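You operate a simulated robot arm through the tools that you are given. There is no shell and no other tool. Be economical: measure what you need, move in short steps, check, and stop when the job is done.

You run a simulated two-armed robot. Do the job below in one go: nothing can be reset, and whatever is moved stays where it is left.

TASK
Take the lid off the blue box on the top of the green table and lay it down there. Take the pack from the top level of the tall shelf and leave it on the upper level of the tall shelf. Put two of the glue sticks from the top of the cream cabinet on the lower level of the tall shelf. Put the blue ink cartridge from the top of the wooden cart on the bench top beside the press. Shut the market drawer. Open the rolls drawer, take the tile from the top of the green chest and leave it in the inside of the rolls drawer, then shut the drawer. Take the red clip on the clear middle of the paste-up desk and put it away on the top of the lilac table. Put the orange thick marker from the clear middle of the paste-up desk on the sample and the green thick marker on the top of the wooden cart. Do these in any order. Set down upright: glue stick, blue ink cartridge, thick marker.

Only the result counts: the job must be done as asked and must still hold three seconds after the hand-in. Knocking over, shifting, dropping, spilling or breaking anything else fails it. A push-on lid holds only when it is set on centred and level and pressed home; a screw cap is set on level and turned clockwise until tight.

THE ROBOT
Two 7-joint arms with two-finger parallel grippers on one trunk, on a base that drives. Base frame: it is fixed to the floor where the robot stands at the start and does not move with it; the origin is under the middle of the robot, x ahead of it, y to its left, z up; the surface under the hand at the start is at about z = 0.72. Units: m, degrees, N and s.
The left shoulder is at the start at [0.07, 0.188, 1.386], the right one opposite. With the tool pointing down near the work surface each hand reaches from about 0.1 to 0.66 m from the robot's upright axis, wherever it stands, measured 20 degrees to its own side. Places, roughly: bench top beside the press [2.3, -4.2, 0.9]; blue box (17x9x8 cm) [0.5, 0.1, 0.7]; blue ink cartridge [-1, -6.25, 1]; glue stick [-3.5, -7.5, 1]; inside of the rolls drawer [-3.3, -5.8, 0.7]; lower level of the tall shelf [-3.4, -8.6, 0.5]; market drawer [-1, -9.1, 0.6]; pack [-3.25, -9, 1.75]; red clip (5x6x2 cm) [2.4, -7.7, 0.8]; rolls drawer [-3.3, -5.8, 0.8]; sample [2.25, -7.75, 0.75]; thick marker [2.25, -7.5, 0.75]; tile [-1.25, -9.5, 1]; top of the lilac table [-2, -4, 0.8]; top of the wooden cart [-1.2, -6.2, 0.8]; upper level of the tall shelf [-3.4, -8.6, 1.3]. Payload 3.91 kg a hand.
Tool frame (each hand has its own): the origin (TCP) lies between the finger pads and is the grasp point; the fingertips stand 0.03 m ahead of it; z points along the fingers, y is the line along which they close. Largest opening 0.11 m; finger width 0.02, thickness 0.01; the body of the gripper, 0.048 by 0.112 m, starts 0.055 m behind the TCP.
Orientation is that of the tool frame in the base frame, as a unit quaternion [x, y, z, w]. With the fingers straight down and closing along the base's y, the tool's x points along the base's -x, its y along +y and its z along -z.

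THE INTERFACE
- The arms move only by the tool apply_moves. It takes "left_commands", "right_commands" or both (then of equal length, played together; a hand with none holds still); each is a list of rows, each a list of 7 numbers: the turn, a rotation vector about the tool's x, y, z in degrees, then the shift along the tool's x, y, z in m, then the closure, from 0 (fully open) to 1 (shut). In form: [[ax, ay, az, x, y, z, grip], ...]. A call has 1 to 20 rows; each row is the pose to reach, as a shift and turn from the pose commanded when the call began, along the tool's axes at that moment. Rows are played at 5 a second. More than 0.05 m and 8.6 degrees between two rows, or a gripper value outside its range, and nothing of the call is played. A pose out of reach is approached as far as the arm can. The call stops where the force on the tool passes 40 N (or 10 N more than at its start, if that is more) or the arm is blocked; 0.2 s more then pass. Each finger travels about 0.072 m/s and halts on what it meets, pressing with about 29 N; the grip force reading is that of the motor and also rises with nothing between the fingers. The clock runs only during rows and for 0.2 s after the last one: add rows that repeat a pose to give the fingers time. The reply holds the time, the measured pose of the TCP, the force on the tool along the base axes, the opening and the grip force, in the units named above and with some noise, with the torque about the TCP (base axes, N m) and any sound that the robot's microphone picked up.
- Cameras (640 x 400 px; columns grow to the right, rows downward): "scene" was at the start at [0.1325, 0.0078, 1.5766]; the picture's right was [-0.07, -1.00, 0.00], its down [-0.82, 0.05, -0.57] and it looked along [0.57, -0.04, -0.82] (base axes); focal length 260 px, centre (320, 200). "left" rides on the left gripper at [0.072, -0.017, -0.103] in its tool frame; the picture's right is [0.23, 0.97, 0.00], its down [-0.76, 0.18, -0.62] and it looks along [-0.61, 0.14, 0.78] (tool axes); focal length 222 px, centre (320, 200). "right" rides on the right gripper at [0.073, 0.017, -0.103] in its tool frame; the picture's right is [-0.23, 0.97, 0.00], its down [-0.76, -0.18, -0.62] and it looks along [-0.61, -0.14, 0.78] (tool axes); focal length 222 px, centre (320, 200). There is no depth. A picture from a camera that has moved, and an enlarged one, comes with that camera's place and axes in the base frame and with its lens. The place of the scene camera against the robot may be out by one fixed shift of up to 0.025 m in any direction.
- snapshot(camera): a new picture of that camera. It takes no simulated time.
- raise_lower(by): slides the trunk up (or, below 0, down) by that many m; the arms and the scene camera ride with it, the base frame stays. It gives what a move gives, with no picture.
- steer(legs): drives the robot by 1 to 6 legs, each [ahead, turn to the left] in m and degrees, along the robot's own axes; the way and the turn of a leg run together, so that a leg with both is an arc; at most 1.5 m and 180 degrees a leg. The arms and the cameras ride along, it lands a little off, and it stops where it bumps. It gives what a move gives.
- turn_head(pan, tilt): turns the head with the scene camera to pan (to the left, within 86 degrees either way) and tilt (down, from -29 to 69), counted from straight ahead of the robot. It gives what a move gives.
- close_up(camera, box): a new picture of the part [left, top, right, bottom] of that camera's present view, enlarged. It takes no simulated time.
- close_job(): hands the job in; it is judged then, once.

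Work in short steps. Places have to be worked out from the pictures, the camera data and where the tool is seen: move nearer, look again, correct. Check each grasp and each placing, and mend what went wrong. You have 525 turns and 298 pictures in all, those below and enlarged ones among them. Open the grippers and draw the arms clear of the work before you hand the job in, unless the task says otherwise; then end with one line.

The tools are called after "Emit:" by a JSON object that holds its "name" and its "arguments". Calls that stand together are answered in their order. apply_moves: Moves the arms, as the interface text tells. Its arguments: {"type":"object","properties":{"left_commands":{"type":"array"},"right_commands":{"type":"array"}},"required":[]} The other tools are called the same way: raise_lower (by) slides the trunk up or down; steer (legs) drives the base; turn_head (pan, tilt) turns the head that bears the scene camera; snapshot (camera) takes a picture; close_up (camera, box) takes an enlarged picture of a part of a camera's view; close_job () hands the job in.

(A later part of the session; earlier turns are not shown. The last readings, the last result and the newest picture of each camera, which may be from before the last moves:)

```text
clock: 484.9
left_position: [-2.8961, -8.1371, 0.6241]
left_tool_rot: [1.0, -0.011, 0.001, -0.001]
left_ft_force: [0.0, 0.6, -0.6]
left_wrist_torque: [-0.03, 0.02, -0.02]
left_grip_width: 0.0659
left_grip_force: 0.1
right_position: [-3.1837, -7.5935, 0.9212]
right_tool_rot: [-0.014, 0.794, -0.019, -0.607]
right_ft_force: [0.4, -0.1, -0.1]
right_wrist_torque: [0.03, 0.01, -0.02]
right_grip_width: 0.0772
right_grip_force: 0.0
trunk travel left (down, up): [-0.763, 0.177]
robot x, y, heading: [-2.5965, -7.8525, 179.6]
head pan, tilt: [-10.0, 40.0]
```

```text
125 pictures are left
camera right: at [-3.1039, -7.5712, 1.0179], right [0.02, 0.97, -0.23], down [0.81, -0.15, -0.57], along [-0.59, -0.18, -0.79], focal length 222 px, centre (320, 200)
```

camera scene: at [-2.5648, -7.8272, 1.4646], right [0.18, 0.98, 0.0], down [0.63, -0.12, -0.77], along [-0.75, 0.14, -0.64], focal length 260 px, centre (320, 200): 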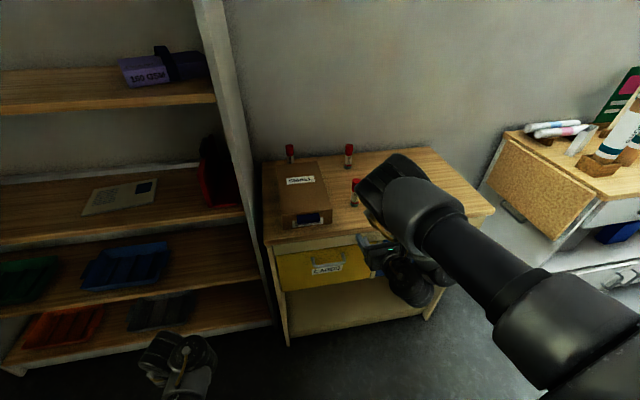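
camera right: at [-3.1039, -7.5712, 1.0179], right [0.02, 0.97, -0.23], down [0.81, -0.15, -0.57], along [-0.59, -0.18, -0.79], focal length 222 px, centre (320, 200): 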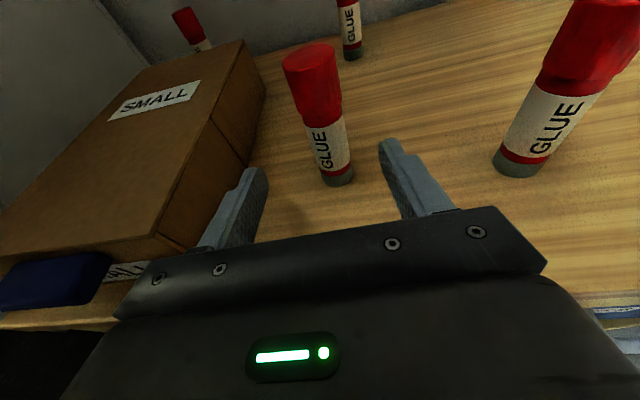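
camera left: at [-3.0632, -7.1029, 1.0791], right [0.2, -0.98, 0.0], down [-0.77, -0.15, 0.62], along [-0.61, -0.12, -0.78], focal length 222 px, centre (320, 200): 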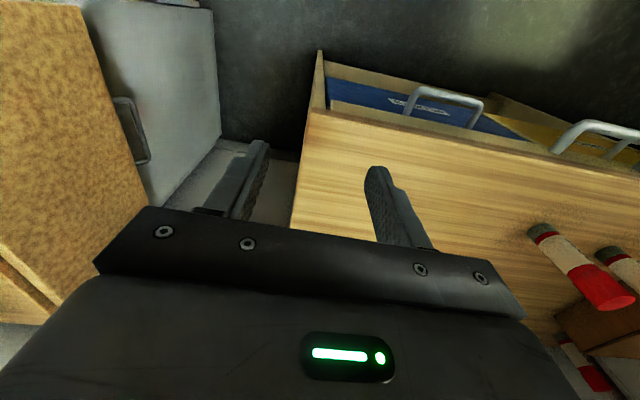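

Stick at [−3.238, −7.589]. I drive 5.5 cm forward and close.

Emit:
{"name": "steer", "arguments": {"legs": [[0.055, 0]]}}

Emit:
{"name": "apply_moves", "arguments": {"right_commands": [[0, 0, 0, 0, 0, 0, 0.5], [0, 0, 0, 0, 0, 0, 0.7], [0, 0, 0, 0, 0, 0, 0.9], [0, 0, 0, 0, 0, 0, 1], [0, 0, 0, 0, 0, 0, 1]]}}

Emit:
{"name": "snapshot", "arguments": {"camera": "right"}}

```text
clock: 485.8
left_position: [-2.9511, -8.138, 0.6258]
left_tool_rot: [1.0, -0.012, 0.001, 0.0]
left_ft_force: [-0.2, -0.3, -0.2]
left_wrist_torque: [0.02, 0.01, 0.01]
left_grip_width: 0.0659
left_grip_force: 0.1
right_position: [-3.2374, -7.5946, 0.9211]
right_tool_rot: [-0.014, 0.794, -0.018, -0.607]
right_ft_force: [0.1, 0.3, -0.2]
right_wrist_torque: [-0.03, 0.01, 0.0]
right_grip_width: 0.0772
right_grip_force: 0.1
trunk travel left (down, up): [-0.763, 0.177]
robot x, y, heading: [-2.6513, -7.8547, 179.7]
head pan, tilt: [-10.0, 40.0]
```

```text
clock: 487.0
left_position: [-2.9509, -8.1383, 0.6252]
left_tool_rot: [1.0, -0.012, 0.0, -0.002]
left_ft_force: [0.2, -0.1, 0.0]
left_wrist_torque: [-0.02, 0.05, -0.01]
left_grip_width: 0.0659
left_grip_force: 0.1
right_position: [-3.238, -7.5932, 0.9213]
right_tool_rot: [-0.013, 0.795, -0.017, -0.607]
right_ft_force: [-0.5, -0.9, -0.3]
right_wrist_torque: [0.0, -0.04, 0.02]
right_grip_width: 0.0273
right_grip_force: 29.3
trunk travel left (down, up): [-0.763, 0.177]
robot x, y, heading: [-2.6487, -7.851, 179.6]
head pan, tilt: [-10.0, 40.0]
```

```text
124 pictures are left
camera right: at [-3.1582, -7.5708, 1.0179], right [0.02, 0.97, -0.23], down [0.81, -0.15, -0.57], along [-0.59, -0.18, -0.79], focal length 222 px, centre (320, 200)
```

right: 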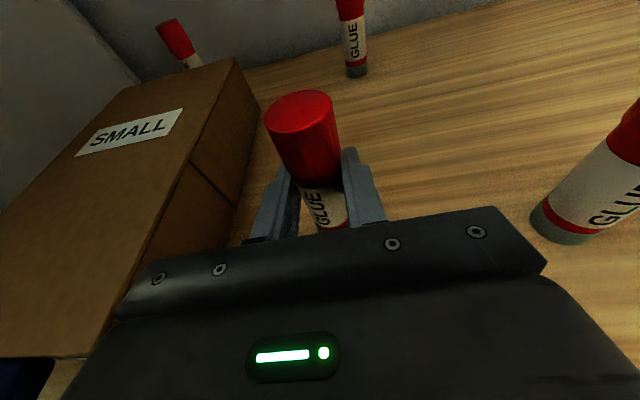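

Got it (27 mm). I lift 5 cm, back out, and move along to the shelf.

Emit:
{"name": "raise_lower", "arguments": {"by": 0.06}}

Emit:
{"name": "steer", "arguments": {"legs": [[-0.45, 0], [0, 90], [0.52, 0], [0, -90]]}}

Emit:
{"name": "turn_head", "arguments": {"pan": -10, "tilt": 40}}

Emit:
{"name": "snapshot", "arguments": {"camera": "scene"}}

Emit:
{"name": "snapshot", "arguments": {"camera": "right"}}

```text
clock: 488.0
left_position: [-2.9505, -8.1378, 0.6856]
left_tool_rot: [1.0, -0.012, 0.0, -0.001]
left_ft_force: [-0.8, 0.0, -0.1]
left_wrist_torque: [0.01, -0.03, 0.01]
left_grip_width: 0.0661
left_grip_force: 0.0
right_position: [-3.2386, -7.5926, 0.98]
right_tool_rot: [-0.014, 0.794, -0.018, -0.607]
right_ft_force: [0.1, 0.2, 0.5]
right_wrist_torque: [0.0, 0.01, -0.02]
right_grip_width: 0.0276
right_grip_force: 29.2
trunk travel left (down, up): [-0.823, 0.117]
robot x, y, heading: [-2.6487, -7.8535, 179.5]
head pan, tilt: [-10.0, 40.0]
```

```text
clock: 501.0
left_position: [-2.5038, -8.651, 0.6846]
left_tool_rot: [1.0, -0.01, 0.0, -0.001]
left_ft_force: [-0.4, 0.0, 0.7]
left_wrist_torque: [0.0, 0.0, 0.0]
left_grip_width: 0.066
left_grip_force: 0.0
right_position: [-2.793, -8.1062, 0.9809]
right_tool_rot: [-0.016, 0.794, -0.02, -0.607]
right_ft_force: [0.6, 0.3, -1.0]
right_wrist_torque: [0.02, -0.04, -0.01]
right_grip_width: 0.0277
right_grip_force: 29.5
trunk travel left (down, up): [-0.823, 0.117]
robot x, y, heading: [-2.2053, -8.3675, 179.8]
head pan, tilt: [-10.0, 40.0]
```

```text
clock: 501.6
left_position: [-2.5027, -8.6496, 0.6846]
left_tool_rot: [1.0, -0.01, 0.0, 0.0]
left_ft_force: [0.0, 0.2, 0.8]
left_wrist_torque: [0.03, 0.01, -0.03]
left_grip_width: 0.0661
left_grip_force: 0.1
right_position: [-2.7935, -8.1072, 0.981]
right_tool_rot: [-0.015, 0.794, -0.019, -0.607]
right_ft_force: [0.1, 0.3, -0.1]
right_wrist_torque: [-0.05, -0.02, -0.01]
right_grip_width: 0.0279
right_grip_force: 28.8
trunk travel left (down, up): [-0.823, 0.117]
robot x, y, heading: [-2.2037, -8.3618, 180.1]
head pan, tilt: [-10.0, 40.0]
```

```text
123 pictures are left
camera scene: at [-2.3288, -8.3381, 1.5245], right [0.18, 0.98, 0.0], down [0.63, -0.11, -0.77], along [-0.75, 0.13, -0.64], focal length 260 px, centre (320, 200)
```

scene: 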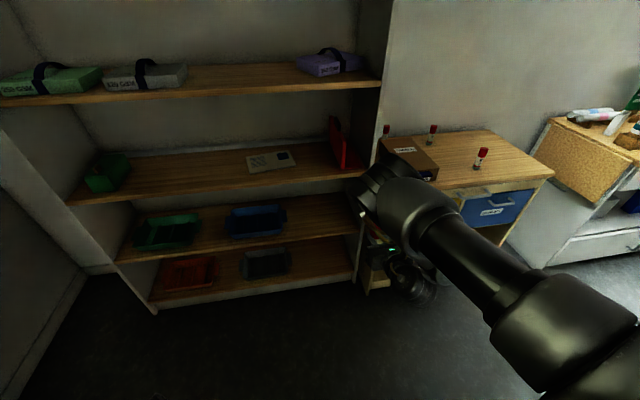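

```text
122 pictures are left
camera right: at [-2.7136, -8.0847, 1.078], right [0.01, 0.97, -0.23], down [0.81, -0.15, -0.57], along [-0.59, -0.18, -0.79], focal length 222 px, centre (320, 200)
```

right: 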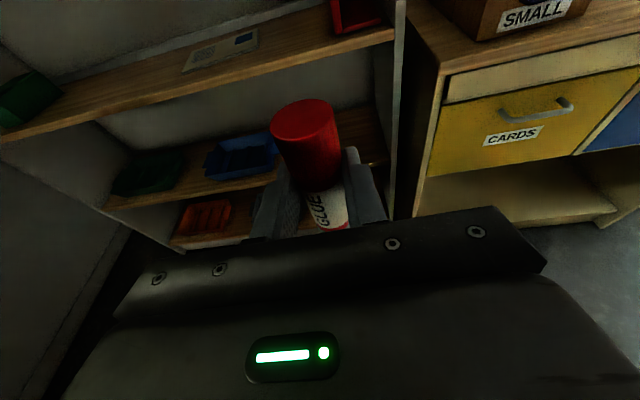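

The shelf front is at x≈−3.24, the lower level at z≈0.507, and the free bay at its right end spans y −8.32…−7.99. I lower the trunk 0.385 and look.

Emit:
{"name": "raise_lower", "arguments": {"by": -0.38}}

Emit:
{"name": "snapshot", "arguments": {"camera": "right"}}

Emit:
{"name": "snapshot", "arguments": {"camera": "scene"}}

```text
clock: 505.2
left_position: [-2.5028, -8.6502, 0.3049]
left_tool_rot: [1.0, -0.01, 0.0, -0.001]
left_ft_force: [-0.8, -0.3, -0.4]
left_wrist_torque: [0.01, -0.01, 0.02]
left_grip_width: 0.0662
left_grip_force: 0.0
right_position: [-2.794, -8.107, 0.601]
right_tool_rot: [-0.016, 0.794, -0.02, -0.607]
right_ft_force: [0.2, -1.2, -0.8]
right_wrist_torque: [0.01, -0.01, 0.02]
right_grip_width: 0.0274
right_grip_force: 29.0
trunk travel left (down, up): [-0.443, 0.497]
robot x, y, heading: [-2.203, -8.3662, 179.7]
head pan, tilt: [-10.0, 40.0]
```

```text
121 pictures are left
camera right: at [-2.7135, -8.0848, 0.6981], right [0.01, 0.97, -0.23], down [0.81, -0.15, -0.57], along [-0.59, -0.18, -0.79], focal length 222 px, centre (320, 200)
```

right: 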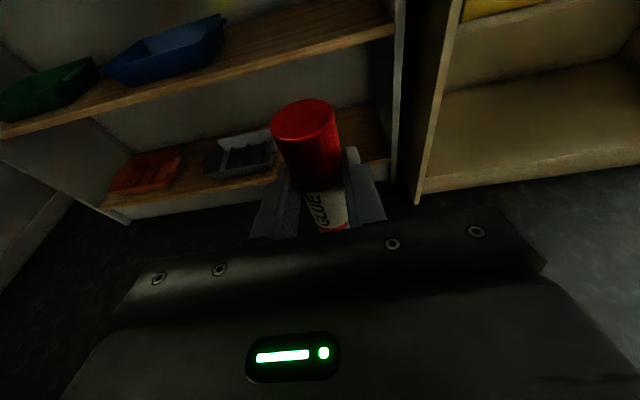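

```text
120 pictures are left
camera scene: at [-2.3286, -8.3381, 1.1446], right [0.18, 0.98, 0.0], down [0.63, -0.11, -0.77], along [-0.75, 0.13, -0.64], focal length 260 px, centre (320, 200)
```

scene: 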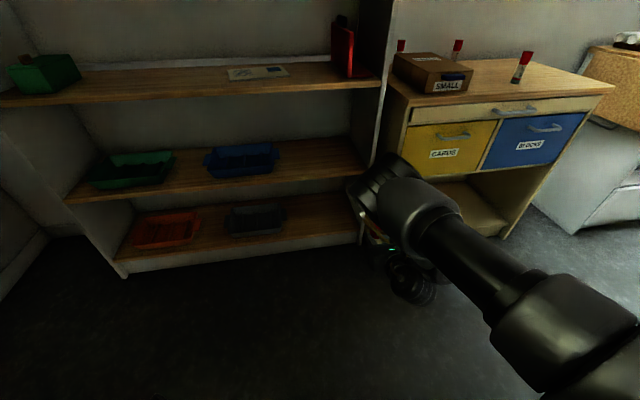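

The glue's bottom (≈0.548) is above the shelf level (≈0.51–0.53). I drive in 0.42 m, then look.

Emit:
{"name": "steer", "arguments": {"legs": [[0.42, 0]]}}

Emit:
{"name": "snapshot", "arguments": {"camera": "right"}}

Emit:
{"name": "snapshot", "arguments": {"camera": "scene"}}

```text
clock: 507.9
left_position: [-2.9416, -8.6487, 0.3043]
left_tool_rot: [1.0, -0.011, 0.002, 0.0]
left_ft_force: [0.0, -0.6, -0.3]
left_wrist_torque: [0.0, -0.01, -0.03]
left_grip_width: 0.0661
left_grip_force: 0.0
right_position: [-3.2301, -8.1055, 0.6006]
right_tool_rot: [-0.014, 0.795, -0.017, -0.606]
right_ft_force: [-1.0, -0.4, -1.3]
right_wrist_torque: [-0.03, 0.01, 0.02]
right_grip_width: 0.0277
right_grip_force: 29.1
trunk travel left (down, up): [-0.443, 0.497]
robot x, y, heading: [-2.6399, -8.3618, 180.0]
head pan, tilt: [-10.0, 40.0]
```

```text
119 pictures are left
camera right: at [-3.1507, -8.0825, 0.6978], right [0.02, 0.97, -0.23], down [0.81, -0.15, -0.57], along [-0.59, -0.18, -0.79], focal length 222 px, centre (320, 200)
```

right: 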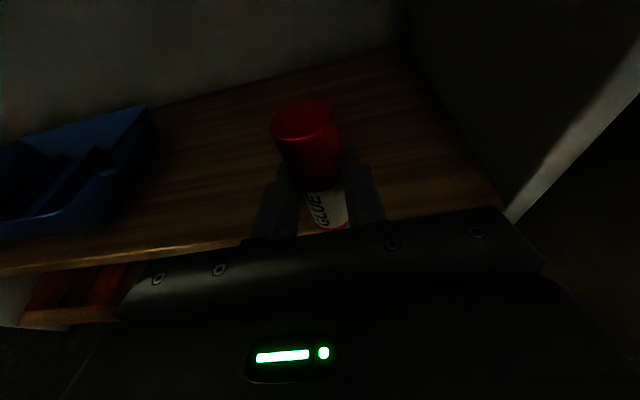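

```text
118 pictures are left
camera scene: at [-2.7666, -8.3365, 1.1444], right [0.18, 0.98, 0.0], down [0.63, -0.11, -0.77], along [-0.75, 0.14, -0.64], focal length 260 px, centre (320, 200)
```

scene: 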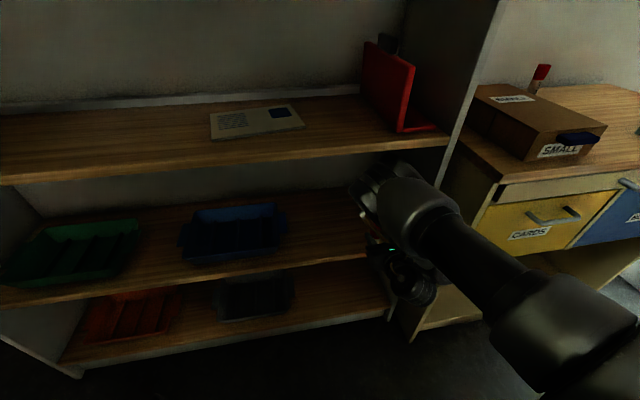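

Front edge at x≈−3.25 and right panel at y≈−7.97. I drive 8.5 cm further and lower the stick to contact.

Emit:
{"name": "steer", "arguments": {"legs": [[0.085, 0]]}}

Emit:
{"name": "raise_lower", "arguments": {"by": -0.02}}

Emit:
{"name": "snapshot", "arguments": {"camera": "right"}}

```text
clock: 509.0
left_position: [-3.0271, -8.6493, 0.3051]
left_tool_rot: [1.0, -0.01, 0.0, -0.001]
left_ft_force: [-0.9, 0.6, 1.0]
left_wrist_torque: [0.0, -0.03, -0.04]
left_grip_width: 0.066
left_grip_force: 0.0
right_position: [-3.3165, -8.1075, 0.6004]
right_tool_rot: [-0.016, 0.795, -0.019, -0.606]
right_ft_force: [0.0, -1.4, -1.2]
right_wrist_torque: [-0.02, -0.03, -0.04]
right_grip_width: 0.0278
right_grip_force: 29.2
trunk travel left (down, up): [-0.443, 0.497]
robot x, y, heading: [-2.7288, -8.3637, 180.2]
head pan, tilt: [-10.0, 40.0]
```

```text
clock: 509.6
left_position: [-3.0253, -8.6482, 0.2851]
left_tool_rot: [1.0, -0.009, -0.001, -0.002]
left_ft_force: [-0.3, 0.2, 0.2]
left_wrist_torque: [0.03, 0.02, 0.03]
left_grip_width: 0.0657
left_grip_force: 0.0
right_position: [-3.3166, -8.1058, 0.5847]
right_tool_rot: [-0.016, 0.791, -0.019, -0.611]
right_ft_force: [-2.6, -0.8, 23.9]
right_wrist_torque: [0.02, 0.54, 0.03]
right_grip_width: 0.0279
right_grip_force: 28.8
trunk travel left (down, up): [-0.423, 0.517]
robot x, y, heading: [-2.7334, -8.3669, 180.0]
head pan, tilt: [-10.0, 40.0]
```

```text
117 pictures are left
camera right: at [-3.2359, -8.0836, 0.6817], right [0.01, 0.97, -0.23], down [0.8, -0.15, -0.58], along [-0.59, -0.18, -0.78], focal length 222 px, centre (320, 200)
```

right: 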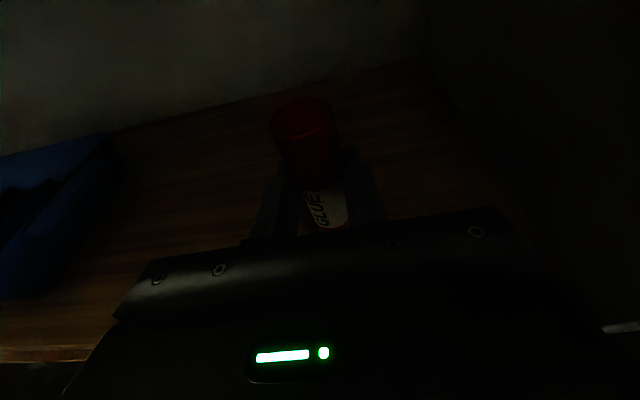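

Contact (24 N). I ease up 3 mm, open, and back straight out.

Emit:
{"name": "raise_lower", "arguments": {"by": 0.003}}

Emit:
{"name": "apply_moves", "arguments": {"right_commands": [[0, 0, 0, 0, 0, 0, 0.85], [0, 0, 0, 0, 0, 0, 0.7], [0, 0, 0, 0, 0, 0, 0.55], [0, 0, 0, 0, 0, 0, 0.4], [0, 0, 0, 0, 0, 0, 0.4]]}}

Emit:
{"name": "steer", "arguments": {"legs": [[-0.2, 0]]}}

Emit:
{"name": "snapshot", "arguments": {"camera": "right"}}

```text
clock: 510.2
left_position: [-3.0257, -8.6492, 0.2873]
left_tool_rot: [1.0, -0.01, -0.001, -0.001]
left_ft_force: [-0.7, -0.2, -0.1]
left_wrist_torque: [0.01, 0.01, 0.0]
left_grip_width: 0.0661
left_grip_force: 0.0
right_position: [-3.3166, -8.106, 0.585]
right_tool_rot: [-0.016, 0.794, -0.018, -0.608]
right_ft_force: [-7.6, -0.9, 16.4]
right_wrist_torque: [0.09, 0.72, 0.04]
right_grip_width: 0.0277
right_grip_force: 28.7
trunk travel left (down, up): [-0.426, 0.514]
robot x, y, heading: [-2.7298, -8.3641, 179.9]
head pan, tilt: [-10.0, 40.0]
```

```text
clock: 511.4
left_position: [-3.0258, -8.6486, 0.2875]
left_tool_rot: [1.0, -0.009, 0.0, 0.0]
left_ft_force: [-0.3, -1.2, 0.2]
left_wrist_torque: [-0.01, 0.0, -0.02]
left_grip_width: 0.0661
left_grip_force: 0.0
right_position: [-3.3158, -8.1056, 0.584]
right_tool_rot: [-0.015, 0.794, -0.019, -0.608]
right_ft_force: [0.3, -0.3, 0.0]
right_wrist_torque: [-0.02, -0.02, 0.0]
right_grip_width: 0.0658
right_grip_force: 0.1
trunk travel left (down, up): [-0.426, 0.514]
robot x, y, heading: [-2.7298, -8.364, 179.9]
head pan, tilt: [-10.0, 40.0]
```

```text
clock: 513.0
left_position: [-2.8309, -8.6487, 0.2874]
left_tool_rot: [1.0, -0.012, 0.001, -0.001]
left_ft_force: [0.0, 0.2, -0.4]
left_wrist_torque: [-0.01, -0.03, 0.02]
left_grip_width: 0.0662
left_grip_force: 0.2
right_position: [-3.1178, -8.102, 0.5847]
right_tool_rot: [-0.013, 0.794, -0.017, -0.608]
right_ft_force: [-0.8, -0.2, -0.2]
right_wrist_torque: [0.0, -0.02, 0.01]
right_grip_width: 0.0664
right_grip_force: 0.1
trunk travel left (down, up): [-0.426, 0.514]
robot x, y, heading: [-2.5282, -8.3663, 179.4]
head pan, tilt: [-10.0, 40.0]
```

```text
116 pictures are left
camera right: at [-3.0383, -8.0812, 0.6815], right [0.02, 0.97, -0.23], down [0.81, -0.15, -0.57], along [-0.59, -0.18, -0.79], focal length 222 px, centre (320, 200)
```

right: 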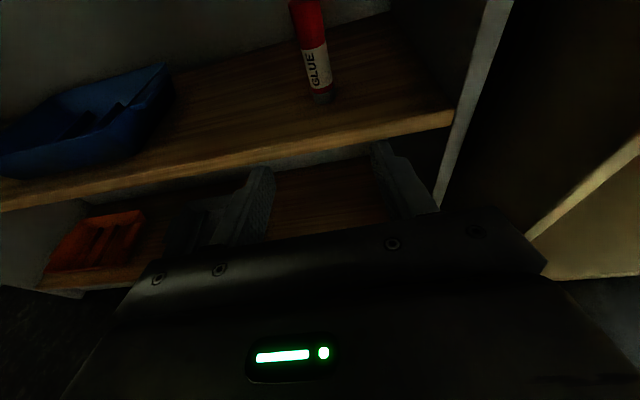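

The first stick stands on the lower level. Now I go back for the second: raise the trunk, back out, and move along to line up with stick F.

Emit:
{"name": "steer", "arguments": {"legs": [[-0.3, 0], [0, -90], [0.655, 0], [0, 90]]}}

Emit:
{"name": "raise_lower", "arguments": {"by": 0.345}}

Emit:
{"name": "snapshot", "arguments": {"camera": "right"}}

```text
clock: 526.0
left_position: [-2.5207, -7.9844, 0.2884]
left_tool_rot: [1.0, -0.008, 0.0, -0.001]
left_ft_force: [0.0, 1.6, -0.6]
left_wrist_torque: [-0.01, -0.03, -0.02]
left_grip_width: 0.0661
left_grip_force: 0.1
right_position: [-2.8123, -7.4418, 0.5849]
right_tool_rot: [-0.018, 0.794, -0.021, -0.607]
right_ft_force: [0.7, -0.7, 1.5]
right_wrist_torque: [0.02, -0.02, 0.0]
right_grip_width: 0.066
right_grip_force: 0.1
trunk travel left (down, up): [-0.426, 0.514]
robot x, y, heading: [-2.2217, -7.7009, -179.9]
head pan, tilt: [-10.0, 40.0]
```

```text
clock: 529.3
left_position: [-2.5206, -7.9842, 0.6325]
left_tool_rot: [1.0, -0.008, 0.0, 0.0]
left_ft_force: [0.5, 0.2, -0.1]
left_wrist_torque: [0.02, -0.03, 0.01]
left_grip_width: 0.066
left_grip_force: 0.1
right_position: [-2.812, -7.4435, 0.9288]
right_tool_rot: [-0.017, 0.794, -0.02, -0.607]
right_ft_force: [0.5, 0.1, 0.4]
right_wrist_torque: [-0.03, 0.0, 0.0]
right_grip_width: 0.0661
right_grip_force: 0.0
trunk travel left (down, up): [-0.771, 0.169]
robot x, y, heading: [-2.2248, -7.6962, -179.8]
head pan, tilt: [-10.0, 40.0]
```

```text
115 pictures are left
camera right: at [-2.7328, -7.4195, 1.026], right [0.01, 0.97, -0.23], down [0.81, -0.14, -0.57], along [-0.59, -0.18, -0.79], focal length 222 px, centre (320, 200)
```

right: 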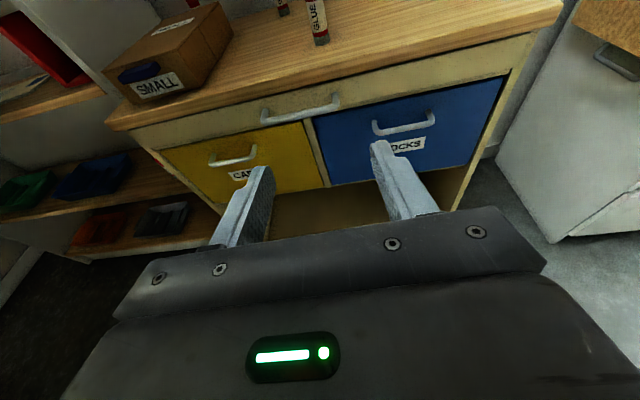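

F is at ≈[−3.21, −7.449]; hand y −7.4435. I drive 0.33 m, open slightly more, and look.

Emit:
{"name": "apply_moves", "arguments": {"right_commands": [[0, 0, 0, 0, 0, 0, 0.3], [0, 0, 0, 0, 0, 0, 0.3]]}}

Emit:
{"name": "steer", "arguments": {"legs": [[0.32, 0]]}}

Emit:
{"name": "snapshot", "arguments": {"camera": "right"}}

```text
clock: 529.9
left_position: [-2.5204, -7.9854, 0.6323]
left_tool_rot: [1.0, -0.008, 0.0, -0.001]
left_ft_force: [0.3, 1.1, -0.4]
left_wrist_torque: [0.03, -0.01, -0.03]
left_grip_width: 0.066
left_grip_force: 0.1
right_position: [-2.8121, -7.4426, 0.9283]
right_tool_rot: [-0.017, 0.794, -0.02, -0.608]
right_ft_force: [-0.4, 0.4, 0.2]
right_wrist_torque: [0.0, 0.01, 0.02]
right_grip_width: 0.077
right_grip_force: 0.1
trunk travel left (down, up): [-0.771, 0.169]
robot x, y, heading: [-2.222, -7.6987, -180.0]
head pan, tilt: [-10.0, 40.0]
```

```text
clock: 532.1
left_position: [-2.8413, -7.9857, 0.6325]
left_tool_rot: [1.0, -0.007, 0.0, -0.001]
left_ft_force: [0.7, 0.7, -0.5]
left_wrist_torque: [0.01, -0.01, -0.03]
left_grip_width: 0.0659
left_grip_force: 0.0
right_position: [-3.1341, -7.4436, 0.9277]
right_tool_rot: [-0.017, 0.794, -0.021, -0.607]
right_ft_force: [0.2, -0.9, 0.1]
right_wrist_torque: [0.0, -0.01, -0.01]
right_grip_width: 0.0768
right_grip_force: 0.1
trunk travel left (down, up): [-0.771, 0.169]
robot x, y, heading: [-2.5456, -7.7016, -180.1]
head pan, tilt: [-10.0, 40.0]
```

```text
114 pictures are left
camera right: at [-3.0547, -7.4206, 1.026], right [0.01, 0.97, -0.23], down [0.81, -0.14, -0.57], along [-0.59, -0.18, -0.79], focal length 222 px, centre (320, 200)
```

right: 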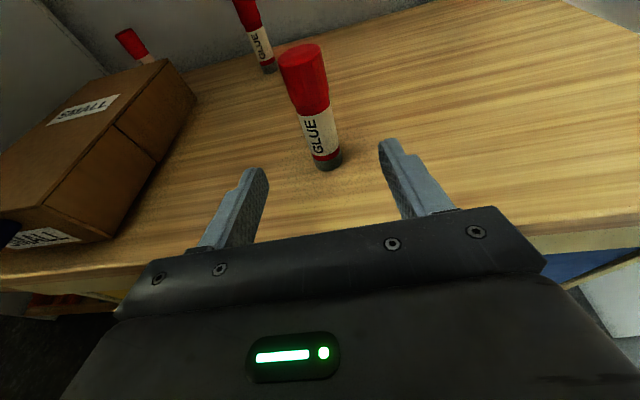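

F is at ≈[−3.218, −7.448]. I drive 8.4 cm and close.

Emit:
{"name": "steer", "arguments": {"legs": [[0.084, 0]]}}

Emit:
{"name": "apply_moves", "arguments": {"right_commands": [[0, 0, 0, 0, 0, 0, 0.5], [0, 0, 0, 0, 0, 0, 0.7], [0, 0, 0, 0, 0, 0, 0.9], [0, 0, 0, 0, 0, 0, 1], [0, 0, 0, 0, 0, 0, 1]]}}

Emit:
{"name": "snapshot", "arguments": {"camera": "right"}}

```text
clock: 533.2
left_position: [-2.9273, -7.9856, 0.633]
left_tool_rot: [1.0, -0.007, 0.0, -0.001]
left_ft_force: [-0.2, -0.3, -0.7]
left_wrist_torque: [0.01, -0.04, -0.01]
left_grip_width: 0.066
left_grip_force: 0.0
right_position: [-3.2203, -7.4446, 0.928]
right_tool_rot: [-0.018, 0.794, -0.022, -0.607]
right_ft_force: [-0.1, 0.8, 0.4]
right_wrist_torque: [0.0, -0.01, 0.01]
right_grip_width: 0.0769
right_grip_force: 0.1
trunk travel left (down, up): [-0.771, 0.169]
robot x, y, heading: [-2.6294, -7.7012, -180.0]
head pan, tilt: [-10.0, 40.0]
```

```text
clock: 534.4
left_position: [-2.9271, -7.9853, 0.6329]
left_tool_rot: [1.0, -0.007, 0.0, 0.0]
left_ft_force: [0.0, -0.2, 0.5]
left_wrist_torque: [-0.01, 0.0, 0.03]
left_grip_width: 0.066
left_grip_force: 0.0
right_position: [-3.2188, -7.4441, 0.9286]
right_tool_rot: [-0.017, 0.794, -0.021, -0.607]
right_ft_force: [-0.6, -1.1, -0.2]
right_wrist_torque: [0.0, 0.04, -0.01]
right_grip_width: 0.0278
right_grip_force: 29.0
trunk travel left (down, up): [-0.771, 0.169]
robot x, y, heading: [-2.6332, -7.7007, -179.9]
head pan, tilt: [-10.0, 40.0]
heard: snap
```

```text
113 pictures are left
camera right: at [-3.1406, -7.4213, 1.0254], right [0.01, 0.97, -0.23], down [0.81, -0.14, -0.57], along [-0.59, -0.18, -0.79], focal length 222 px, centre (320, 200)
```

right: 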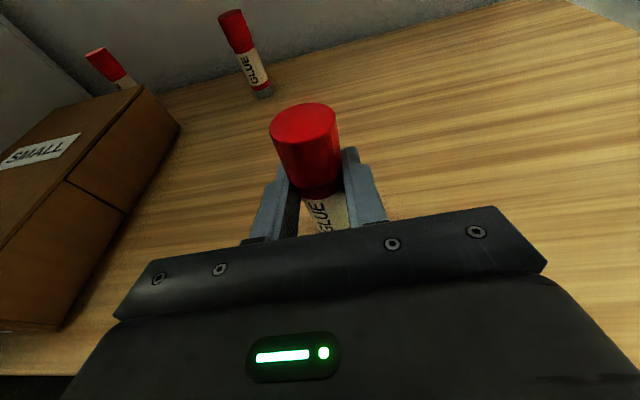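

I heard a snap; the grip is near the cap's edge. I lift a little and inspect that the stick comes up whole.

Emit:
{"name": "raise_lower", "arguments": {"by": 0.06}}

Emit:
{"name": "close_up", "arguments": {"camera": "right", "box": [220, 60, 420, 240]}}

Emit:
{"name": "turn_head", "arguments": {"pan": -25, "tilt": 40}}

Emit:
{"name": "snapshot", "arguments": {"camera": "scene"}}

```text
clock: 535.4
left_position: [-2.927, -7.9861, 0.6919]
left_tool_rot: [1.0, -0.006, -0.001, -0.001]
left_ft_force: [-0.5, -1.2, -0.5]
left_wrist_torque: [0.01, -0.01, -0.02]
left_grip_width: 0.0659
left_grip_force: 0.1
right_position: [-3.2198, -7.4439, 0.987]
right_tool_rot: [-0.017, 0.795, -0.021, -0.606]
right_ft_force: [1.0, 0.5, -0.2]
right_wrist_torque: [0.06, 0.0, -0.02]
right_grip_width: 0.0279
right_grip_force: 29.3
trunk travel left (down, up): [-0.831, 0.109]
robot x, y, heading: [-2.6274, -7.6982, -179.5]
head pan, tilt: [-10.0, 40.0]
```

```text
2.22 times, centred on (320, 150) of right
camera zoom: at [-3.1407, -7.4214, 1.0858], right [0.01, 0.97, -0.23], down [0.81, -0.14, -0.57], along [-0.59, -0.18, -0.79], focal length 494 px, centre (320, 311)
```

zoom: 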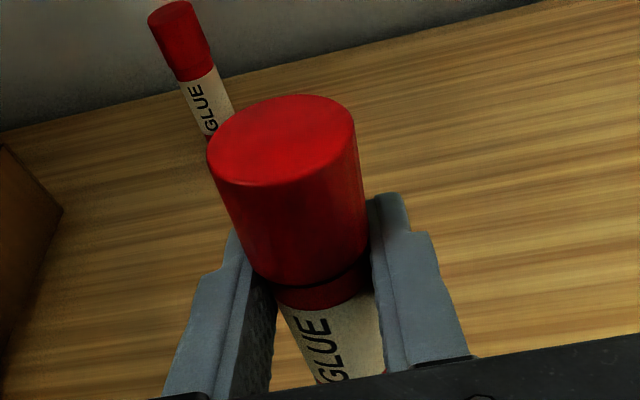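

```text
clock: 536.1
left_position: [-2.9286, -7.9847, 0.6929]
left_tool_rot: [1.0, -0.007, 0.0, -0.001]
left_ft_force: [-0.2, -0.1, 0.7]
left_wrist_torque: [0.0, -0.03, 0.02]
left_grip_width: 0.0659
left_grip_force: 0.1
right_position: [-3.2195, -7.4445, 0.9884]
right_tool_rot: [-0.017, 0.795, -0.021, -0.607]
right_ft_force: [1.2, -1.1, -0.2]
right_wrist_torque: [0.0, -0.02, 0.03]
right_grip_width: 0.0278
right_grip_force: 28.7
trunk travel left (down, up): [-0.831, 0.109]
robot x, y, heading: [-2.6336, -7.6979, -179.7]
head pan, tilt: [-25.0, 40.0]
```

```text
111 pictures are left
camera scene: at [-2.7477, -7.6514, 1.5325], right [0.42, 0.91, 0.0], down [0.58, -0.27, -0.77], along [-0.7, 0.32, -0.64], focal length 260 px, centre (320, 200)
```

scene: 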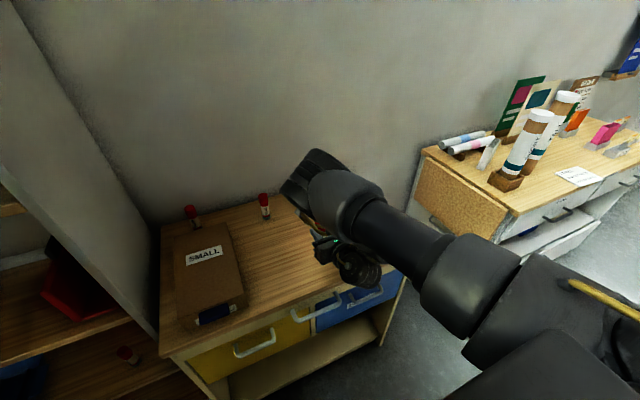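

The stick is whole. I back out and take it to the shelf, next to the first one (target y≈−8.215).

Emit:
{"name": "steer", "arguments": {"legs": [[-0.45, 0], [0, 90], [0.77, 0], [0, -90]]}}

Emit:
{"name": "raise_lower", "arguments": {"by": -0.365}}

Emit:
{"name": "snapshot", "arguments": {"camera": "right"}}

```text
clock: 550.1
left_position: [-2.5161, -8.7329, 0.6926]
left_tool_rot: [1.0, -0.027, -0.001, -0.001]
left_ft_force: [-0.2, 0.3, 0.7]
left_wrist_torque: [-0.01, -0.04, 0.02]
left_grip_width: 0.0661
left_grip_force: 0.0
right_position: [-2.7868, -8.1785, 0.9882]
right_tool_rot: [-0.001, 0.794, -0.008, -0.608]
right_ft_force: [-0.3, 0.3, -1.0]
right_wrist_torque: [0.01, 0.02, 0.05]
right_grip_width: 0.0279
right_grip_force: 28.8
trunk travel left (down, up): [-0.831, 0.109]
robot x, y, heading: [-2.2071, -8.458, 177.7]
head pan, tilt: [-25.0, 40.0]
```

```text
clock: 553.6
left_position: [-2.5161, -8.732, 0.3278]
left_tool_rot: [1.0, -0.027, -0.001, -0.001]
left_ft_force: [0.5, -0.3, -0.5]
left_wrist_torque: [0.0, 0.01, -0.01]
left_grip_width: 0.066
left_grip_force: 0.1
right_position: [-2.7869, -8.1802, 0.6246]
right_tool_rot: [0.0, 0.794, -0.008, -0.607]
right_ft_force: [0.1, -0.8, -0.6]
right_wrist_torque: [-0.03, 0.01, -0.01]
right_grip_width: 0.0277
right_grip_force: 29.3
trunk travel left (down, up): [-0.466, 0.474]
robot x, y, heading: [-2.2048, -8.4566, 177.8]
head pan, tilt: [-25.0, 40.0]
```

```text
110 pictures are left
camera right: at [-2.7067, -8.1599, 0.7211], right [0.05, 0.97, -0.23], down [0.8, -0.17, -0.57], along [-0.59, -0.16, -0.79], focal length 222 px, centre (320, 200)
```

right: 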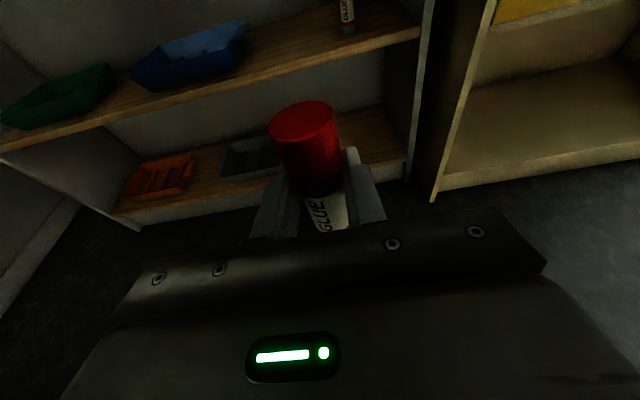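

I turn 3° left so that the approach line ends near y≈−8.217, then drive in.

Emit:
{"name": "steer", "arguments": {"legs": [[0, 3]]}}

Emit:
{"name": "steer", "arguments": {"legs": [[0.43, 0]]}}

Emit:
{"name": "snapshot", "arguments": {"camera": "right"}}

```text
clock: 554.5
left_position: [-2.5014, -8.7489, 0.3275]
left_tool_rot: [1.0, 0.0, 0.0, -0.001]
left_ft_force: [0.3, -0.8, 0.3]
left_wrist_torque: [-0.01, 0.04, 0.01]
left_grip_width: 0.0662
left_grip_force: 0.0
right_position: [-2.7999, -8.2106, 0.6239]
right_tool_rot: [-0.022, 0.794, -0.024, -0.607]
right_ft_force: [0.1, -0.8, -1.0]
right_wrist_torque: [0.03, -0.02, -0.02]
right_grip_width: 0.0279
right_grip_force: 29.3
trunk travel left (down, up): [-0.466, 0.474]
robot x, y, heading: [-2.2113, -8.4611, -179.1]
head pan, tilt: [-25.0, 40.0]
```

```text
clock: 557.1
left_position: [-2.9321, -8.7502, 0.3264]
left_tool_rot: [1.0, -0.006, 0.001, -0.001]
left_ft_force: [0.5, -0.6, -0.7]
left_wrist_torque: [0.04, -0.03, -0.01]
left_grip_width: 0.0658
left_grip_force: 0.0
right_position: [-3.2254, -8.2089, 0.6233]
right_tool_rot: [-0.018, 0.795, -0.021, -0.606]
right_ft_force: [0.2, -0.4, -0.7]
right_wrist_torque: [-0.04, -0.02, 0.01]
right_grip_width: 0.0281
right_grip_force: 28.8
trunk travel left (down, up): [-0.466, 0.474]
robot x, y, heading: [-2.6398, -8.4628, -179.6]
head pan, tilt: [-25.0, 40.0]
```

```text
109 pictures are left
camera right: at [-3.1467, -8.1854, 0.7206], right [0.01, 0.97, -0.23], down [0.81, -0.14, -0.57], along [-0.59, -0.18, -0.79], focal length 222 px, centre (320, 200)
```

right: 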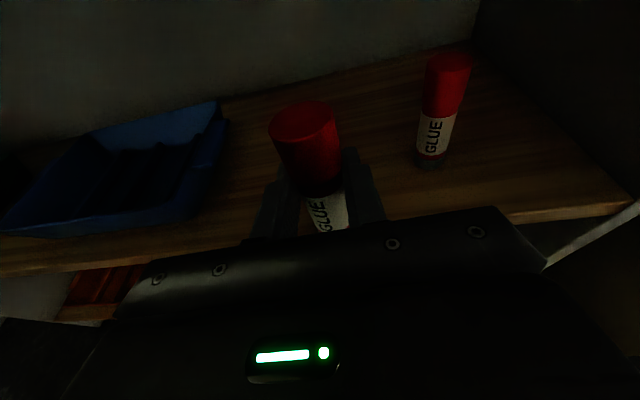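

Separation from the first stick is 10 cm. I go in 8.5 cm and lower.

Emit:
{"name": "steer", "arguments": {"legs": [[0.085, 0]]}}

Emit:
{"name": "raise_lower", "arguments": {"by": -0.022}}

Emit:
{"name": "raise_lower", "arguments": {"by": -0.008}}

```text
clock: 558.1
left_position: [-3.0148, -8.7506, 0.3262]
left_tool_rot: [1.0, -0.005, 0.001, -0.002]
left_ft_force: [-0.7, 0.3, 0.4]
left_wrist_torque: [0.02, 0.01, -0.01]
left_grip_width: 0.0659
left_grip_force: 0.0
right_position: [-3.3102, -8.2085, 0.6227]
right_tool_rot: [-0.019, 0.795, -0.022, -0.606]
right_ft_force: [-0.6, -0.1, -1.1]
right_wrist_torque: [-0.03, 0.0, -0.02]
right_grip_width: 0.0276
right_grip_force: 29.2
trunk travel left (down, up): [-0.466, 0.474]
robot x, y, heading: [-2.7181, -8.4615, -179.8]
head pan, tilt: [-25.0, 40.0]
```

```text
clock: 558.8
left_position: [-3.0157, -8.7506, 0.305]
left_tool_rot: [1.0, -0.005, -0.001, 0.0]
left_ft_force: [-0.2, -0.7, 0.2]
left_wrist_torque: [-0.01, -0.02, 0.01]
left_grip_width: 0.0659
left_grip_force: 0.1
right_position: [-3.3083, -8.2099, 0.6021]
right_tool_rot: [-0.018, 0.794, -0.021, -0.607]
right_ft_force: [0.2, -0.6, -0.5]
right_wrist_torque: [-0.01, -0.04, 0.03]
right_grip_width: 0.0281
right_grip_force: 29.1
trunk travel left (down, up): [-0.444, 0.496]
robot x, y, heading: [-2.7186, -8.4624, -179.6]
head pan, tilt: [-25.0, 40.0]
```

```text
clock: 559.4
left_position: [-3.0151, -8.7509, 0.2965]
left_tool_rot: [1.0, -0.006, 0.0, -0.001]
left_ft_force: [0.6, -0.1, 0.8]
left_wrist_torque: [0.01, 0.02, -0.01]
left_grip_width: 0.0659
left_grip_force: 0.1
right_position: [-3.3085, -8.2091, 0.5941]
right_tool_rot: [-0.019, 0.794, -0.022, -0.607]
right_ft_force: [1.0, -0.3, 0.0]
right_wrist_torque: [0.0, -0.01, -0.04]
right_grip_width: 0.0275
right_grip_force: 29.3
trunk travel left (down, up): [-0.436, 0.504]
robot x, y, heading: [-2.7185, -8.4633, -179.5]
head pan, tilt: [-25.0, 40.0]
```

Emit:
{"name": "raise_lower", "arguments": {"by": -0.004}}

Emit:
{"name": "raise_lower", "arguments": {"by": -0.003}}

```text
clock: 559.9
left_position: [-3.0149, -8.7505, 0.2929]
left_tool_rot: [1.0, -0.005, -0.001, -0.001]
left_ft_force: [0.3, 0.1, -0.8]
left_wrist_torque: [-0.02, 0.0, -0.02]
left_grip_width: 0.0661
left_grip_force: 0.1
right_position: [-3.3091, -8.2098, 0.5893]
right_tool_rot: [-0.019, 0.795, -0.022, -0.607]
right_ft_force: [0.4, -0.1, -0.7]
right_wrist_torque: [-0.01, -0.04, -0.01]
right_grip_width: 0.0274
right_grip_force: 29.1
trunk travel left (down, up): [-0.432, 0.508]
robot x, y, heading: [-2.7226, -8.4602, -179.6]
head pan, tilt: [-25.0, 40.0]
```

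```text
clock: 560.5
left_position: [-3.0158, -8.7504, 0.2908]
left_tool_rot: [1.0, -0.006, -0.001, 0.0]
left_ft_force: [0.3, 0.2, 0.1]
left_wrist_torque: [0.02, -0.02, 0.0]
left_grip_width: 0.0659
left_grip_force: 0.1
right_position: [-3.3089, -8.2093, 0.5878]
right_tool_rot: [-0.018, 0.794, -0.021, -0.607]
right_ft_force: [0.3, -0.4, 5.7]
right_wrist_torque: [0.02, 0.05, 0.03]
right_grip_width: 0.028
right_grip_force: 29.3
trunk travel left (down, up): [-0.429, 0.511]
robot x, y, heading: [-2.7206, -8.4608, -179.6]
head pan, tilt: [-25.0, 40.0]
```

Light contact (6 N). I open and back out.

Emit:
{"name": "apply_moves", "arguments": {"right_commands": [[0, 0, 0, 0, 0, 0, 0.85], [0, 0, 0, 0, 0, 0, 0.7], [0, 0, 0, 0, 0, 0, 0.55], [0, 0, 0, 0, 0, 0, 0.5], [0, 0, 0, 0, 0, 0, 0.5]]}}

Emit:
{"name": "steer", "arguments": {"legs": [[-0.25, 0]]}}

Emit:
{"name": "snapshot", "arguments": {"camera": "right"}}

```text
clock: 561.6
left_position: [-3.0146, -8.7511, 0.2908]
left_tool_rot: [1.0, -0.005, 0.001, -0.002]
left_ft_force: [0.5, 0.2, -0.5]
left_wrist_torque: [-0.03, 0.01, -0.03]
left_grip_width: 0.0659
left_grip_force: 0.1
right_position: [-3.3094, -8.2084, 0.587]
right_tool_rot: [-0.018, 0.795, -0.022, -0.606]
right_ft_force: [0.0, 0.5, -0.9]
right_wrist_torque: [0.01, -0.01, 0.0]
right_grip_width: 0.0553
right_grip_force: 0.1
trunk travel left (down, up): [-0.429, 0.511]
robot x, y, heading: [-2.716, -8.4653, -179.5]
head pan, tilt: [-25.0, 40.0]
```

```text
clock: 563.4
left_position: [-2.7746, -8.7478, 0.2918]
left_tool_rot: [1.0, -0.008, 0.001, -0.001]
left_ft_force: [0.3, 0.1, 0.0]
left_wrist_torque: [0.0, -0.01, 0.02]
left_grip_width: 0.066
left_grip_force: 0.1
right_position: [-3.064, -8.2055, 0.5879]
right_tool_rot: [-0.016, 0.794, -0.019, -0.607]
right_ft_force: [0.0, -0.5, 0.1]
right_wrist_torque: [0.03, 0.01, -0.03]
right_grip_width: 0.0551
right_grip_force: 0.1
trunk travel left (down, up): [-0.429, 0.511]
robot x, y, heading: [-2.4732, -8.4608, 180.0]
head pan, tilt: [-25.0, 40.0]
```

```text
108 pictures are left
camera right: at [-2.9834, -8.1823, 0.6844], right [0.01, 0.97, -0.23], down [0.81, -0.15, -0.57], along [-0.59, -0.18, -0.79], focal length 222 px, centre (320, 200)
```

right: 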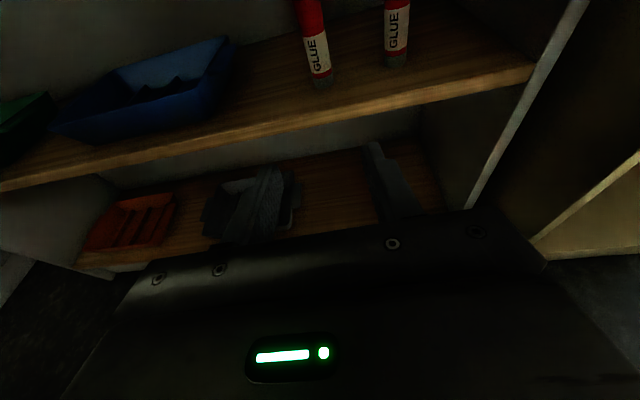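

Both sticks stand on the lower level. Now the pack: I raise the trunk fully, back off a bit, and look up at the top levels.

Emit:
{"name": "raise_lower", "arguments": {"by": 0.51}}

Emit:
{"name": "steer", "arguments": {"legs": [[-0.25, 0]]}}

Emit:
{"name": "turn_head", "arguments": {"pan": 15, "tilt": 5}}

Emit:
{"name": "snapshot", "arguments": {"camera": "scene"}}

```text
refused: 0.51 is not a number from -0.4 to 0.4
```

```text
clock: 565.3
left_position: [-2.5191, -8.7477, 0.2908]
left_tool_rot: [1.0, -0.008, 0.001, -0.001]
left_ft_force: [-0.9, 0.6, 0.0]
left_wrist_torque: [-0.02, 0.01, 0.0]
left_grip_width: 0.066
left_grip_force: 0.0
right_position: [-2.8087, -8.206, 0.5872]
right_tool_rot: [-0.016, 0.794, -0.019, -0.607]
right_ft_force: [0.2, -0.4, 0.1]
right_wrist_torque: [0.02, 0.02, 0.02]
right_grip_width: 0.0551
right_grip_force: 0.0
trunk travel left (down, up): [-0.429, 0.511]
robot x, y, heading: [-2.2181, -8.4614, 180.2]
head pan, tilt: [-25.0, 40.0]
```

```text
clock: 566.4
left_position: [-2.5192, -8.7487, 0.2905]
left_tool_rot: [1.0, -0.009, 0.0, -0.001]
left_ft_force: [0.1, -0.2, 0.3]
left_wrist_torque: [-0.04, -0.01, 0.01]
left_grip_width: 0.066
left_grip_force: 0.0
right_position: [-2.8097, -8.2052, 0.5867]
right_tool_rot: [-0.016, 0.794, -0.02, -0.607]
right_ft_force: [0.5, 0.5, -0.7]
right_wrist_torque: [0.03, 0.04, -0.06]
right_grip_width: 0.0551
right_grip_force: 0.0
trunk travel left (down, up): [-0.429, 0.511]
robot x, y, heading: [-2.2189, -8.4639, 180.0]
head pan, tilt: [15.0, 5.0]
```

```text
107 pictures are left
camera scene: at [-2.3498, -8.4739, 1.1862], right [-0.26, 0.97, 0.0], down [0.09, 0.02, -1.0], along [-0.96, -0.26, -0.09], focal length 260 px, centre (320, 200)
```

scene: 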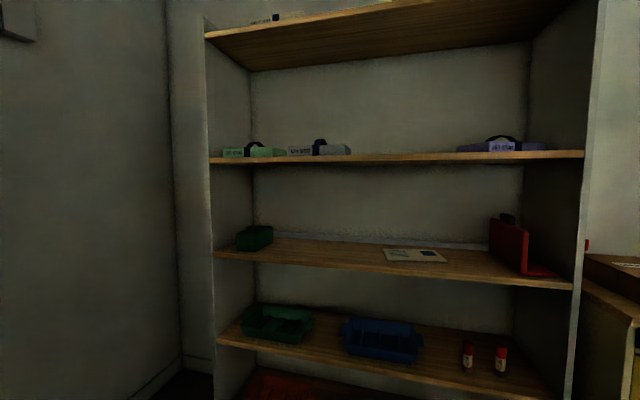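

Both sticks are upright. I raise the trunk in two steps.

Emit:
{"name": "raise_lower", "arguments": {"by": 0.4}}

Emit:
{"name": "raise_lower", "arguments": {"by": 0.11}}

Emit:
{"name": "snapshot", "arguments": {"camera": "scene"}}

Emit:
{"name": "close_up", "arguments": {"camera": "scene", "box": [180, 60, 420, 240]}}

```text
clock: 570.2
left_position: [-2.5197, -8.7496, 0.6901]
left_tool_rot: [1.0, -0.009, 0.0, 0.0]
left_ft_force: [0.0, 0.3, 0.1]
left_wrist_torque: [0.02, -0.01, -0.01]
left_grip_width: 0.0659
left_grip_force: 0.0
right_position: [-2.8103, -8.2057, 0.9869]
right_tool_rot: [-0.016, 0.794, -0.02, -0.607]
right_ft_force: [-0.5, -0.7, 0.2]
right_wrist_torque: [-0.04, 0.02, -0.04]
right_grip_width: 0.0553
right_grip_force: 0.0
trunk travel left (down, up): [-0.829, 0.111]
robot x, y, heading: [-2.2208, -8.4601, 180.1]
head pan, tilt: [15.0, 5.0]
```

```text
clock: 571.6
left_position: [-2.5195, -8.7486, 0.8008]
left_tool_rot: [1.0, -0.009, 0.0, -0.001]
left_ft_force: [0.4, 0.8, -0.3]
left_wrist_torque: [0.0, -0.02, 0.03]
left_grip_width: 0.066
left_grip_force: 0.1
right_position: [-2.811, -8.205, 1.0961]
right_tool_rot: [-0.016, 0.795, -0.02, -0.607]
right_ft_force: [-0.2, 1.1, 0.6]
right_wrist_torque: [0.02, 0.0, 0.02]
right_grip_width: 0.0548
right_grip_force: 0.0
trunk travel left (down, up): [-0.939, 0.001]
robot x, y, heading: [-2.2188, -8.4615, 180.0]
head pan, tilt: [15.0, 5.0]
```

```text
106 pictures are left
camera scene: at [-2.3501, -8.474, 1.6962], right [-0.26, 0.97, 0.0], down [0.08, 0.02, -1.0], along [-0.96, -0.26, -0.09], focal length 260 px, centre (320, 200)
```

scene: 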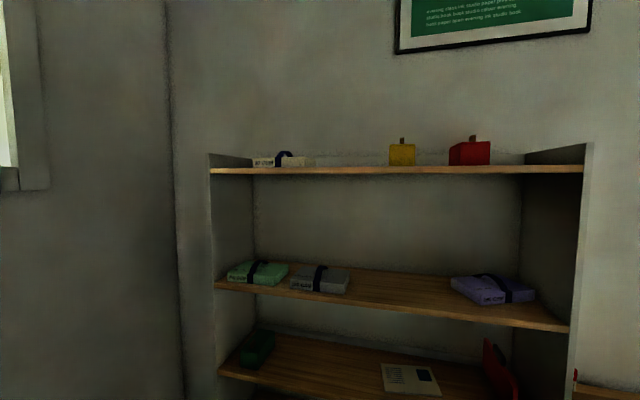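

```text
2.22 times, centred on (300, 150) of scene
camera zoom: at [-2.3501, -8.474, 1.6962], right [-0.26, 0.97, 0.0], down [0.08, 0.02, -1.0], along [-0.96, -0.26, -0.09], focal length 579 px, centre (364, 311)
```

zoom: 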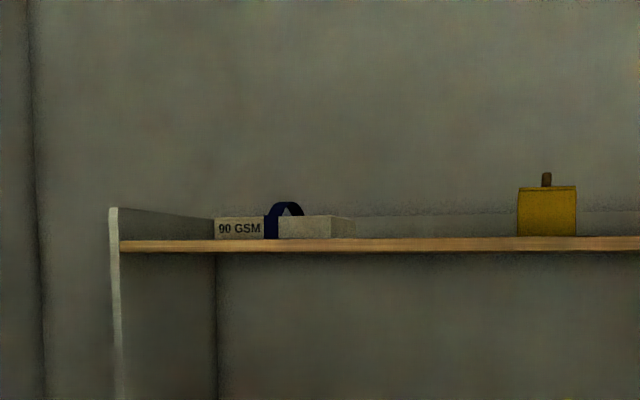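

The pack on top is the white "90 GSM" one with a strap handle. I study the similar purple pack on the upper level to understand the handle shape.

Emit:
{"name": "close_up", "arguments": {"camera": "scene", "box": [430, 255, 550, 325]}}

Emit:
{"name": "close_up", "arguments": {"camera": "scene", "box": [215, 245, 365, 310]}}

```text
5.33 times, centred on (490, 290) of scene
camera zoom: at [-2.3501, -8.474, 1.6962], right [-0.26, 0.97, 0.0], down [0.08, 0.02, -1.0], along [-0.96, -0.26, -0.09], focal length 1389 px, centre (-587, -280)
```

zoom: 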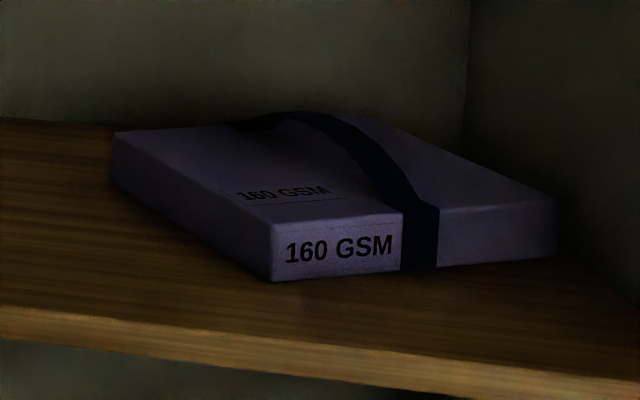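

```text
4.27 times, centred on (290, 278) of scene
camera zoom: at [-2.3501, -8.474, 1.6962], right [-0.26, 0.97, 0.0], down [0.08, 0.02, -1.0], along [-0.96, -0.26, -0.09], focal length 1111 px, centre (448, -131)
```

zoom: 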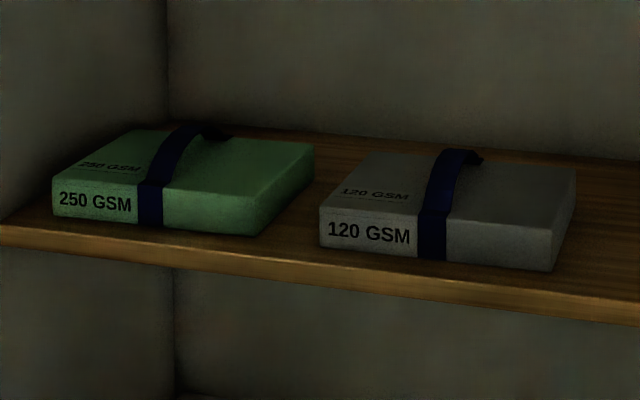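

The handle is a band running front-to-back, arched over the top, so a level hand closing along y fits. I raise the right hand in front of the shelf (first 0.35 m).

Emit:
{"name": "apply_moves", "arguments": {"right_commands": [[0, 0, 0, 0.042, 0, -0.0116, 0.5], [0, 0, 0, 0.0845, -0.001, -0.023, 0.5], [0, 0, 0, 0.127, -0.002, -0.035, 0.5], [0, 0, 0, 0.169, -0.002, -0.046, 0.5], [0, 0, 0, 0.211, -0.003, -0.058, 0.5], [0, 0, 0, 0.254, -0.003, -0.069, 0.5], [0, 0, 0, 0.296, -0.004, -0.081, 0.5], [0, 0, 0, 0.338, -0.004, -0.093, 0.5]]}}

```text
clock: 573.3
left_position: [-2.5206, -8.7486, 0.8002]
left_tool_rot: [1.0, -0.009, 0.001, 0.0]
left_ft_force: [-0.6, 0.0, 0.2]
left_wrist_torque: [0.0, 0.02, -0.03]
left_grip_width: 0.066
left_grip_force: 0.0
right_position: [-2.7956, -8.1858, 1.2906]
right_tool_rot: [0.008, 0.862, -0.02, -0.506]
right_ft_force: [-0.1, 0.3, 1.0]
right_wrist_torque: [-0.01, 0.01, 0.01]
right_grip_width: 0.0549
right_grip_force: 0.1
right hand out of reach, approached as far as the arm can: row 3, 4
trunk travel left (down, up): [-0.939, 0.001]
robot x, y, heading: [-2.2238, -8.4627, 179.9]
head pan, tilt: [15.0, 5.0]
stopped in row 8 (right hand): the arm was blocked; the commanded pose is now the measured one
```

The arm is blocked. I look at its configuration.

Emit:
{"name": "turn_head", "arguments": {"pan": -40, "tilt": 25}}

Emit:
{"name": "snapshot", "arguments": {"camera": "scene"}}

```text
clock: 574.5
left_position: [-2.5189, -8.7485, 0.8004]
left_tool_rot: [1.0, -0.009, 0.001, -0.001]
left_ft_force: [-0.5, 0.6, 0.1]
left_wrist_torque: [-0.01, 0.03, 0.0]
left_grip_width: 0.066
left_grip_force: 0.0
right_position: [-2.7939, -8.1865, 1.2913]
right_tool_rot: [0.008, 0.861, -0.019, -0.507]
right_ft_force: [-0.6, 0.0, -0.3]
right_wrist_torque: [0.01, 0.02, -0.03]
right_grip_width: 0.0551
right_grip_force: 0.1
trunk travel left (down, up): [-0.939, 0.001]
robot x, y, heading: [-2.2221, -8.4639, -180.1]
head pan, tilt: [-40.0, 25.0]
```

```text
102 pictures are left
camera scene: at [-2.332, -8.3906, 1.6638], right [0.64, 0.77, 0.0], down [0.32, -0.27, -0.91], along [-0.69, 0.58, -0.42], focal length 260 px, centre (320, 200)
```

scene: 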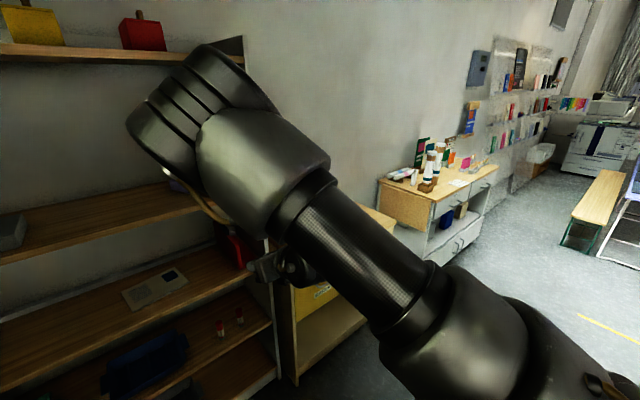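

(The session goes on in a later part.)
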